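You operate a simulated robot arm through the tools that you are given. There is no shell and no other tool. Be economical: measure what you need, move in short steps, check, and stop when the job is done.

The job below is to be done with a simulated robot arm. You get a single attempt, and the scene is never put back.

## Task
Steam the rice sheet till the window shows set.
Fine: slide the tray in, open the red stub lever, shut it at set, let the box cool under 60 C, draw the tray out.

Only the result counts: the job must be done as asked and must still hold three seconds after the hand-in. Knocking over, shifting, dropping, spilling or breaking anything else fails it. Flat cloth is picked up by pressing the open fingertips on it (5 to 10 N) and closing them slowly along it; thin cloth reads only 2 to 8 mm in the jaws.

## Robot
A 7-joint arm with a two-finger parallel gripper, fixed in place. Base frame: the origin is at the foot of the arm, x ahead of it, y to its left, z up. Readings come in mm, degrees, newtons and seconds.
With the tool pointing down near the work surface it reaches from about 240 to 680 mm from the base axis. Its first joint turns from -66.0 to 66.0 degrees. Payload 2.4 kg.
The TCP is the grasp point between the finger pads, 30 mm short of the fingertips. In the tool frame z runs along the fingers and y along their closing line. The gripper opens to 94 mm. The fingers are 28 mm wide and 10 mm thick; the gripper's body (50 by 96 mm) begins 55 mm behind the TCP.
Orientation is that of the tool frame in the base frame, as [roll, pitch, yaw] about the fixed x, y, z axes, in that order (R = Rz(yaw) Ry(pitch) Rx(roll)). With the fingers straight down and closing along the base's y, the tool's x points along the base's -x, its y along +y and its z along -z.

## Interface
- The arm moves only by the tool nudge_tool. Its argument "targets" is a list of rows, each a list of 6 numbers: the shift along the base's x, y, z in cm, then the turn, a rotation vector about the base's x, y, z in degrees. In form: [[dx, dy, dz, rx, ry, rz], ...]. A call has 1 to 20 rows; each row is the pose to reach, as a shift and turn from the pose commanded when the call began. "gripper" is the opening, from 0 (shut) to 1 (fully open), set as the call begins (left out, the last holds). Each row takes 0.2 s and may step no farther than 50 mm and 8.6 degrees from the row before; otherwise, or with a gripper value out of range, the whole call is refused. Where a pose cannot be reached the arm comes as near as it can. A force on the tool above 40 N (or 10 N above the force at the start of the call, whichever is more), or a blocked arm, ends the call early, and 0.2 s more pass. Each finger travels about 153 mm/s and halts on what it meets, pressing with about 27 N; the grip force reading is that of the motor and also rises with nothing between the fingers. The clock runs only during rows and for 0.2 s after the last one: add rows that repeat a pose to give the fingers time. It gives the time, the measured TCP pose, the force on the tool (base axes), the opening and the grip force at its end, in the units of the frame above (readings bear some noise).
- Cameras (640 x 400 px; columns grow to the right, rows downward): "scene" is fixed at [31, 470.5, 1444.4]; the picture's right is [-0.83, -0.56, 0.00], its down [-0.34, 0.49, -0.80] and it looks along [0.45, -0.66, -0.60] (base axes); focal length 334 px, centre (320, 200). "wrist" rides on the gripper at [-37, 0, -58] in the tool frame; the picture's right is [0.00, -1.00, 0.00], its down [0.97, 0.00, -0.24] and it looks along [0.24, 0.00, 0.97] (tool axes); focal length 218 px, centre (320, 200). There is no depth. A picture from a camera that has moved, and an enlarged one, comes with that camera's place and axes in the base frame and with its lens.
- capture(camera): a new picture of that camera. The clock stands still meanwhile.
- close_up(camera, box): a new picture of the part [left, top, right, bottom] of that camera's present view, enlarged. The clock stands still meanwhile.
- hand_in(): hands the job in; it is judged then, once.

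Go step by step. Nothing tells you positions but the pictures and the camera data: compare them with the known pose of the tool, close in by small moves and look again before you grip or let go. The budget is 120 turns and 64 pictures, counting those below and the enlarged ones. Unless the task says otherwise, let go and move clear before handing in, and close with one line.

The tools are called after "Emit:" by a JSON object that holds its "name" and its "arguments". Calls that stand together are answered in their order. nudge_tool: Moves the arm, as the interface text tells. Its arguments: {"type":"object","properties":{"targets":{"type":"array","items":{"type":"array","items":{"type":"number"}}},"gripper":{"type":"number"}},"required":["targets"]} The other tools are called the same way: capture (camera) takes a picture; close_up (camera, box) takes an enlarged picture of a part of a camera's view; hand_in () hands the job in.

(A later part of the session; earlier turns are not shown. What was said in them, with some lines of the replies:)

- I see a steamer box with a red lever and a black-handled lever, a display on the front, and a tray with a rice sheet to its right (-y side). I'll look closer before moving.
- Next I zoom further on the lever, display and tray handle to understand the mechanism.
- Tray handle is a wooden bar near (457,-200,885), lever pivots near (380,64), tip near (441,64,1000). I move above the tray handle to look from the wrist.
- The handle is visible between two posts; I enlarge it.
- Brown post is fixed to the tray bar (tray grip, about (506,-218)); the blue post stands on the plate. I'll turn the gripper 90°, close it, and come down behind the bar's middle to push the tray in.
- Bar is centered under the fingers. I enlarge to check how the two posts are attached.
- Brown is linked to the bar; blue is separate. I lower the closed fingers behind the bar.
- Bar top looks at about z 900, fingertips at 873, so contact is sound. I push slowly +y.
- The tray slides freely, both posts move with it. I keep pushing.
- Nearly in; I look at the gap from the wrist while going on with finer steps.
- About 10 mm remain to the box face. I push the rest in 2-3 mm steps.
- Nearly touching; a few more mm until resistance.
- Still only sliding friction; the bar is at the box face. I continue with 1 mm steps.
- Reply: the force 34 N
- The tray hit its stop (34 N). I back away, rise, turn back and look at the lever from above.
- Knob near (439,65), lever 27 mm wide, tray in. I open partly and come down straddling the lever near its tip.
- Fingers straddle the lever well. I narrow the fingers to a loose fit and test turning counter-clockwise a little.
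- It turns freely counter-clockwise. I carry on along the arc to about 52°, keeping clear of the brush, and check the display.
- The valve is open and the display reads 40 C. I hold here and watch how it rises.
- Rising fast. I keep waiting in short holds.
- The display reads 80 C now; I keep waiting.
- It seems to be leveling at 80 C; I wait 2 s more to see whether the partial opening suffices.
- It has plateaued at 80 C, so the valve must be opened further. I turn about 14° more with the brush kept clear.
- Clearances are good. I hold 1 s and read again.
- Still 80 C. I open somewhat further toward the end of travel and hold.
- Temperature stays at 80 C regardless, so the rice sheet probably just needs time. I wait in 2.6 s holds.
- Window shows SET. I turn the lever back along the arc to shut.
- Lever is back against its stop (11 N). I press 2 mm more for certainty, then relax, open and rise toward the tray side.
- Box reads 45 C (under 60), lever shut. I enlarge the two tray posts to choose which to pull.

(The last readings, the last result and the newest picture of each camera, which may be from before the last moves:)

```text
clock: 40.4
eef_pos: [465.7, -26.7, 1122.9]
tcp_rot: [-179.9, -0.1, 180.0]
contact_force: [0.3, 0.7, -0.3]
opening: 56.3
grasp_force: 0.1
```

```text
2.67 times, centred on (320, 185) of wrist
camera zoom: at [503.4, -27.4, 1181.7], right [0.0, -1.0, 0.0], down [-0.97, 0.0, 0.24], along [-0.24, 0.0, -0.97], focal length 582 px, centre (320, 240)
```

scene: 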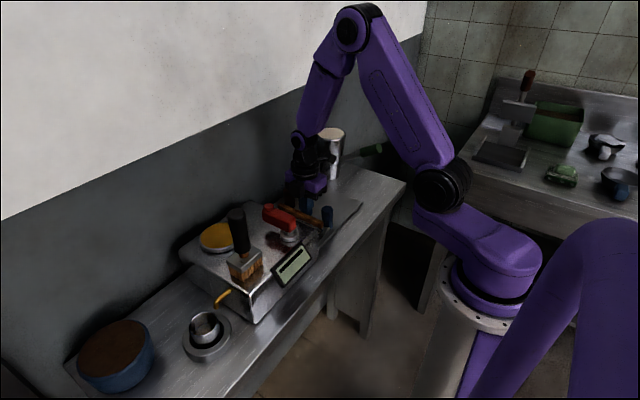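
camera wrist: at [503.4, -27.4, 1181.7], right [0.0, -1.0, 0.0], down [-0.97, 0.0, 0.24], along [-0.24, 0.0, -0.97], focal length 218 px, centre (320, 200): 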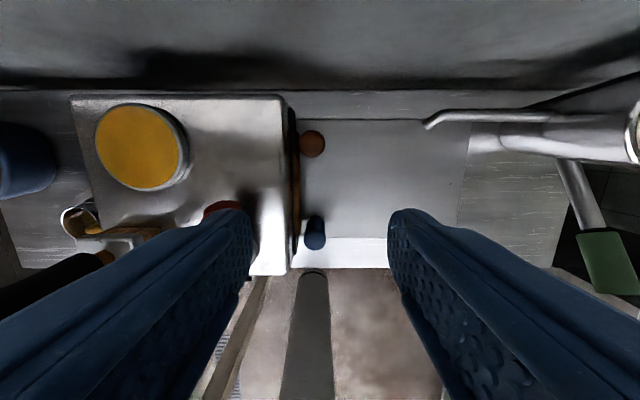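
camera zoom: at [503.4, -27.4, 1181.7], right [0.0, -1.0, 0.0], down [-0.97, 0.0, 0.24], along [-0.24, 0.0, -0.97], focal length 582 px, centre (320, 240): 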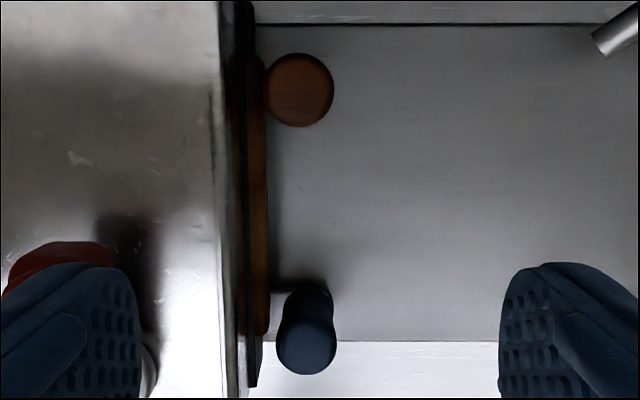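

Both posts are tied to the bar. The blue one at about (386,-21), top z 920, has free room around; I turn 90° to close along x and hover over it.

Emit:
{"name": "nudge_tool", "arguments": {"targets": [[-1, 0, 0, 0, 0, 8.5], [-2, 0, 0, 0, 0, 17], [-3, 0, 0, 0, 0, 25.5], [-4, 0, 0, 0, 0, 34], [-5, 0, 0, 0, 0, 42.5], [-6, 0, 0, 0, 0, 51], [-7, 0.2, 0, 0, 0, 59.5], [-8, 0.4, -2, 0, 0, 68], [-8, 0.6, -5, 0, 0, 76.5], [-8, 0.6, -9, 0, 0, 85], [-8, 0.6, -12.5, 0, 0, 90]]}}

Emit:
{"name": "capture", "arguments": {"camera": "wrist"}}

Emit:
{"name": "close_up", "arguments": {"camera": "scene", "box": [230, 150, 370, 300]}}

```text
clock: 42.8
eef_pos: [385.3, -24.0, 996.9]
tcp_rot: [-180.0, -0.1, -89.8]
contact_force: [0.3, -0.2, -0.6]
opening: 56.6
grasp_force: 0.0
```

```text
20 pictures are left
camera wrist: at [385.5, 13.6, 1056.6], right [1.0, 0.0, 0.0], down [0.0, -0.97, 0.24], along [0.0, -0.24, -0.97], focal length 218 px, centre (320, 200)
```

wrist: 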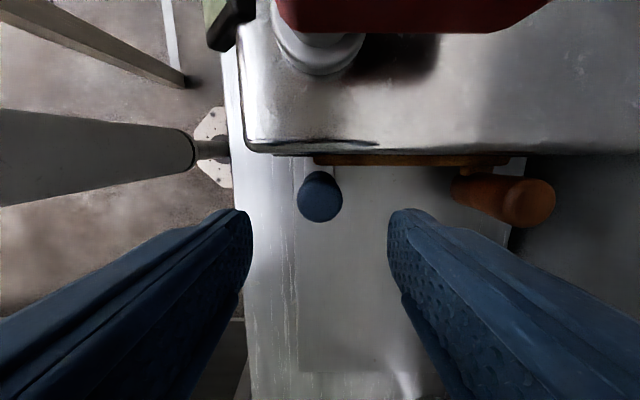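

```text
2.67 times, centred on (300, 225) of scene
camera zoom: at [31.0, 470.5, 1444.4], right [-0.83, -0.56, 0.0], down [-0.34, 0.49, -0.8], along [0.45, -0.66, -0.6], focal length 891 px, centre (373, 133)
```

zoom: 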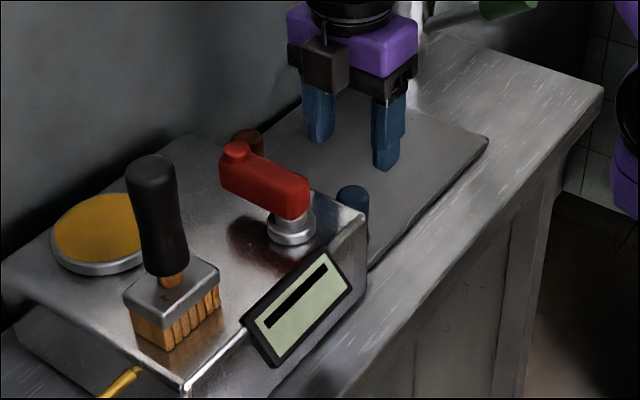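

Post is centred between the fingers in x. I lower over it and close.

Emit:
{"name": "nudge_tool", "arguments": {"targets": [[0, 0.2, -3, 0, 0, 0], [0, 0.2, -6, 0, 0, 0], [0, 0.2, -8, 0, 0, 0], [0, 0.2, -8.8, 0, 0, 0], [0, 0.2, -8.8, 0, 0, 0]]}}

Emit:
{"name": "nudge_tool", "arguments": {"targets": [[0, 0, 0, 0, 0, 0], [0, 0, 0, 0, 0, 0], [0, 0, 0, 0, 0, 0]], "gripper": 0.15}}

Emit:
{"name": "capture", "arguments": {"camera": "wrist"}}

```text
clock: 44.0
eef_pos: [385.9, -21.3, 910.1]
tcp_rot: [179.9, 0.0, -90.0]
contact_force: [-0.7, 0.3, -0.2]
opening: 56.2
grasp_force: 0.1
```

```text
clock: 44.8
eef_pos: [384.1, -21.6, 910.2]
tcp_rot: [179.7, 0.0, -90.0]
contact_force: [-20.3, 0.0, -0.3]
opening: 28.5
grasp_force: 45.1
```

```text
18 pictures are left
camera wrist: at [385.8, 15.4, 968.8], right [1.0, 0.0, -0.01], down [0.0, -0.97, 0.24], along [-0.01, -0.24, -0.97], focal length 218 px, centre (320, 200)
```

wrist: 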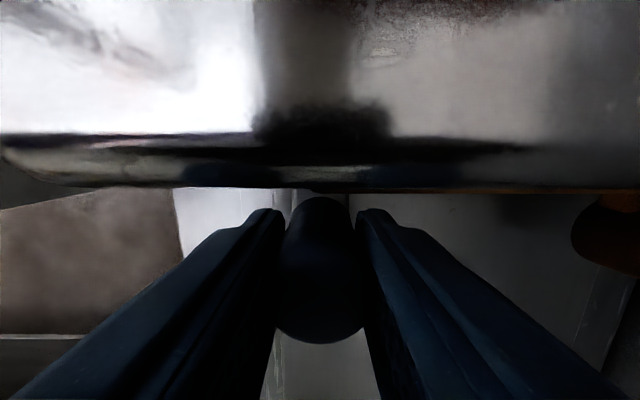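

The post is gripped (28.5 mm) with some side load; I shift 1.5 mm to relieve it and start drawing out.

Emit:
{"name": "nudge_tool", "arguments": {"targets": [[-0.15, 0, 0, 0, 0, 0], [-0.2, -0.4, 0, 0, 0, 0], [-0.2, -1, 0, 0, 0, 0], [-0.2, -1.7, 0, 0, 0, 0], [-0.2, -2.5, 0, 0, 0, 0], [-0.2, -3.3, 0, 0, 0, 0]]}}

Emit:
{"name": "capture", "arguments": {"camera": "wrist"}}

```text
clock: 46.2
eef_pos: [383.5, -52.0, 911.9]
tcp_rot: [180.0, 0.0, -90.0]
contact_force: [1.7, 5.4, -28.8]
opening: 28.1
grasp_force: 44.9
```

```text
17 pictures are left
camera wrist: at [385.4, -15.7, 970.2], right [1.0, 0.0, 0.0], down [0.0, -0.97, 0.24], along [0.0, -0.24, -0.97], focal length 218 px, centre (320, 200)
```

wrist: 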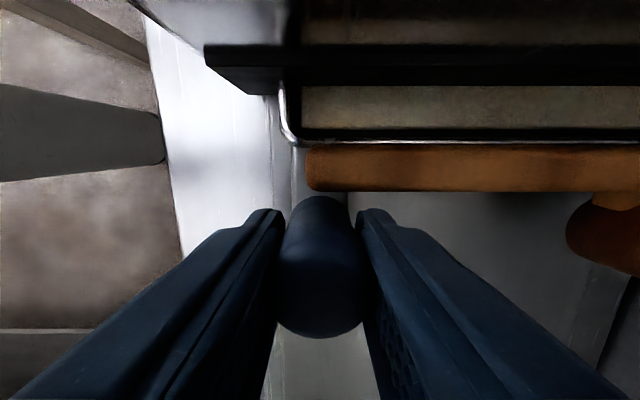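

The tray follows, but I'm pulling upward (−29 N), so I lower the command 3 mm while drawing on.

Emit:
{"name": "nudge_tool", "arguments": {"targets": [[0, 0, -0.15, 0, 0, 0], [0, 0, -0.3, 0, 0, 0], [0, 0, -0.3, 0, 0, 0]]}}

```text
clock: 47.0
eef_pos: [385.0, -52.8, 909.7]
tcp_rot: [-179.9, 0.0, -90.0]
contact_force: [-3.4, 4.0, 29.0]
opening: 28.3
grasp_force: 45.5
```

Overcorrected; I raise 1.5 mm and continue drawing.

Emit:
{"name": "nudge_tool", "arguments": {"targets": [[0, 0, 0.15, 0, 0, 0], [0, -0.6, 0.15, 0, 0, 0], [0, -1.4, 0.15, 0, 0, 0], [0, -2.2, 0.15, 0, 0, 0], [0, -3, 0.15, 0, 0, 0]]}}

```text
clock: 48.2
eef_pos: [385.4, -81.8, 910.3]
tcp_rot: [-179.8, 0.0, -90.0]
contact_force: [10.2, 5.0, -13.0]
opening: 28.1
grasp_force: 45.6
```

Forces are modest and the tray slides; I continue with small compensations.

Emit:
{"name": "nudge_tool", "arguments": {"targets": [[0.05, -0.8, -0.05, 0, 0, 0], [0.1, -1.6, -0.08, 0, 0, 0], [0.1, -2.4, -0.1, 0, 0, 0], [0.1, -3.2, -0.12, 0, 0, 0], [0.1, -4, -0.15, 0, 0, 0]]}}

```text
clock: 49.4
eef_pos: [385.6, -123.6, 907.8]
tcp_rot: [179.9, 0.1, -90.0]
contact_force: [-9.1, 5.6, 24.5]
opening: 28.4
grasp_force: 44.6
```

Emit:
{"name": "nudge_tool", "arguments": {"targets": [[0, -0.2, 0.12, 0, 0, 0], [0, -1, 0.12, 0, 0, 0], [0, -1.8, 0.12, 0, 0, 0], [0, -2.6, 0.1, 0, 0, 0], [0, -3.4, 0.1, 0, 0, 0]]}}

Emit:
{"name": "capture", "arguments": {"camera": "scene"}}

```text
clock: 50.6
eef_pos: [385.6, -155.1, 908.4]
tcp_rot: [180.0, 0.0, -89.9]
contact_force: [12.1, 4.4, -21.1]
opening: 28.4
grasp_force: 45.2
```

```text
16 pictures are left
```

scene: 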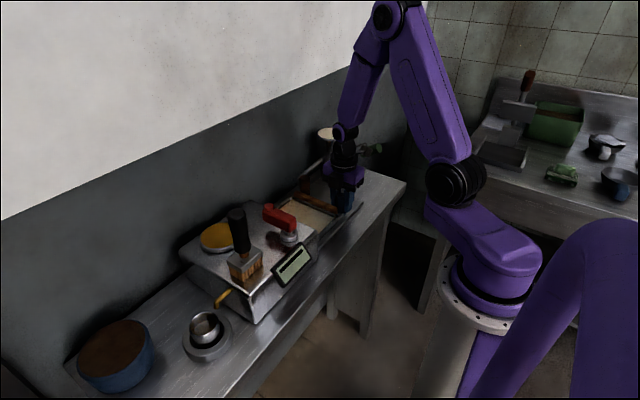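

About 60 mm remain to the starting place (TCP y ≈ -216); I keep drawing.

Emit:
{"name": "nudge_tool", "arguments": {"targets": [[-0.05, -0.7, -0.1, 0, 0, 0], [-0.05, -1.4, -0.1, 0, 0, 0], [-0.05, -2.1, -0.12, 0, 0, 0], [-0.05, -2.8, -0.14, 0, 0, 0], [-0.05, -3.5, -0.16, 0, 0, 0]]}}

Emit:
{"name": "capture", "arguments": {"camera": "wrist"}}

```text
clock: 51.8
eef_pos: [384.5, -190.3, 908.9]
tcp_rot: [-179.8, -0.2, -89.9]
contact_force: [22.3, 4.3, -10.7]
opening: 28.6
grasp_force: 44.7
```

```text
15 pictures are left
camera wrist: at [385.1, -154.2, 967.9], right [1.0, 0.0, 0.0], down [0.0, -0.97, 0.24], along [0.0, -0.24, -0.97], focal length 218 px, centre (320, 200)
```

wrist: 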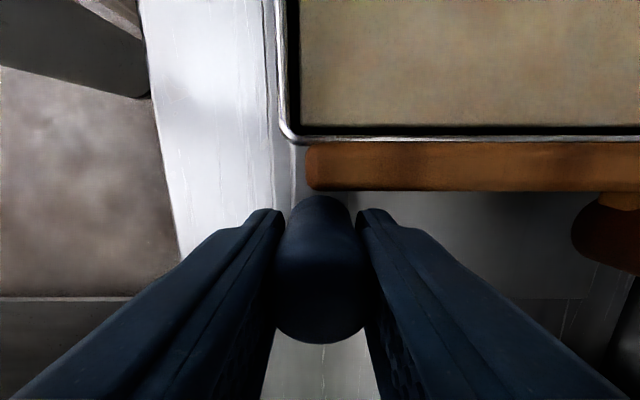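

Good; 25 mm more with a slight +x relief.

Emit:
{"name": "nudge_tool", "arguments": {"targets": [[0.1, -0.4, -0.05, 0, 0, 0], [0.12, -1, -0.07, 0, 0, 0], [0.12, -1.6, -0.08, 0, 0, 0], [0.12, -2.2, -0.1, 0, 0, 0], [0.12, -2.6, -0.1, 0, 0, 0]]}}

Emit:
{"name": "close_up", "arguments": {"camera": "scene", "box": [230, 130, 410, 300]}}

```text
clock: 53.0
eef_pos: [385.2, -217.7, 907.5]
tcp_rot: [-179.9, 0.0, -90.1]
contact_force: [2.9, 6.0, 14.9]
opening: 28.4
grasp_force: 44.7
```

```text
2.35 times, centred on (320, 215) of scene
camera zoom: at [30.9, 470.8, 1444.3], right [-0.83, -0.56, 0.0], down [-0.34, 0.49, -0.8], along [0.45, -0.66, -0.6], focal length 786 px, centre (320, 165)
```

zoom: 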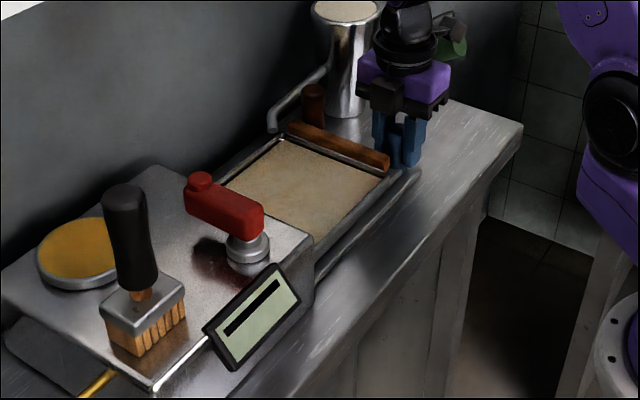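

The tray is essentially at its starting place. I draw 3 mm more, relax, release and rise clear.

Emit:
{"name": "nudge_tool", "arguments": {"targets": [[0, -0.3, 0.08, 0, 0, 0], [0, -0.3, 0.08, 0, 0, 0]]}}

Emit:
{"name": "nudge_tool", "arguments": {"targets": [[0, 0, 0, 0, 0, 0], [0, 0, 0, 0, 0, 0], [0, 0, 0, 0, 0, 0], [0, 0, 3, 0, 0, 0], [0, 0, 7, 0, 0, 0], [0, 0, 11, 0, 0, 0], [0, 3, 15, 0, 0, 0], [0, 7, 18, 0, 0, 0], [0, 11, 20, 0, 0, 0]], "gripper": 0.6}}

Emit:
{"name": "capture", "arguments": {"camera": "scene"}}

Emit:
{"name": "capture", "arguments": {"camera": "wrist"}}

```text
clock: 53.6
eef_pos: [383.7, -220.0, 906.2]
tcp_rot: [180.0, 0.1, -90.0]
contact_force: [4.0, 6.1, 7.1]
opening: 28.2
grasp_force: 45.2
```

```text
clock: 55.6
eef_pos: [384.8, -110.1, 1112.8]
tcp_rot: [180.0, 0.0, -90.0]
contact_force: [1.6, -1.0, -0.6]
opening: 56.5
grasp_force: 0.0
```

```text
13 pictures are left
```

scene: 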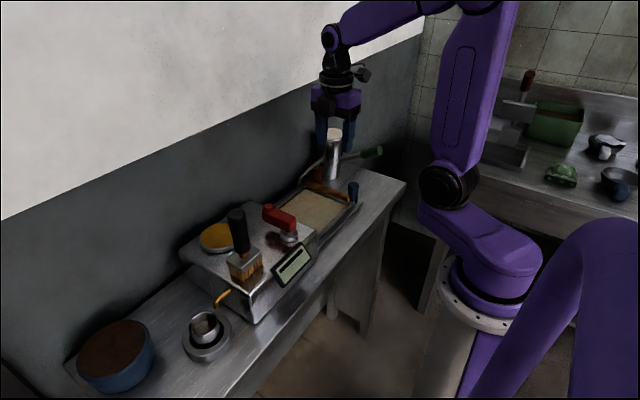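

```text
12 pictures are left
camera wrist: at [385.1, -73.5, 1172.2], right [1.0, 0.0, 0.0], down [0.0, -0.97, 0.24], along [0.0, -0.24, -0.97], focal length 218 px, centre (320, 200)
```

wrist: 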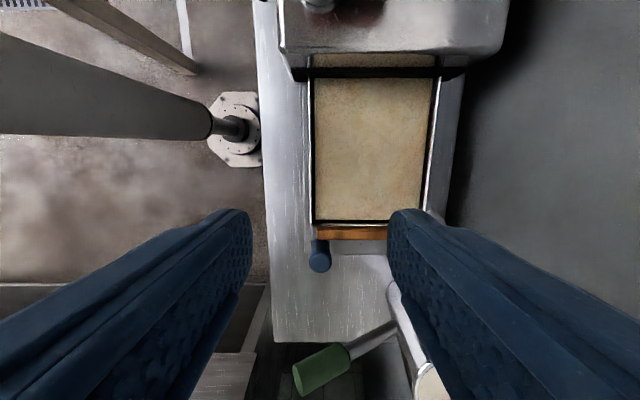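

The tray is back out with the set sheet, the lever is shut, the box has cooled, and everything else stands where it was. I'm handing in.

Emit:
{"name": "hand_in", "arguments": {}}

```text
The job is handed in.
```

I steamed the rice sheet until the window read SET, shut the red lever, let the box cool to 45 C, drew the tray out to about where it started, and handed the job in.
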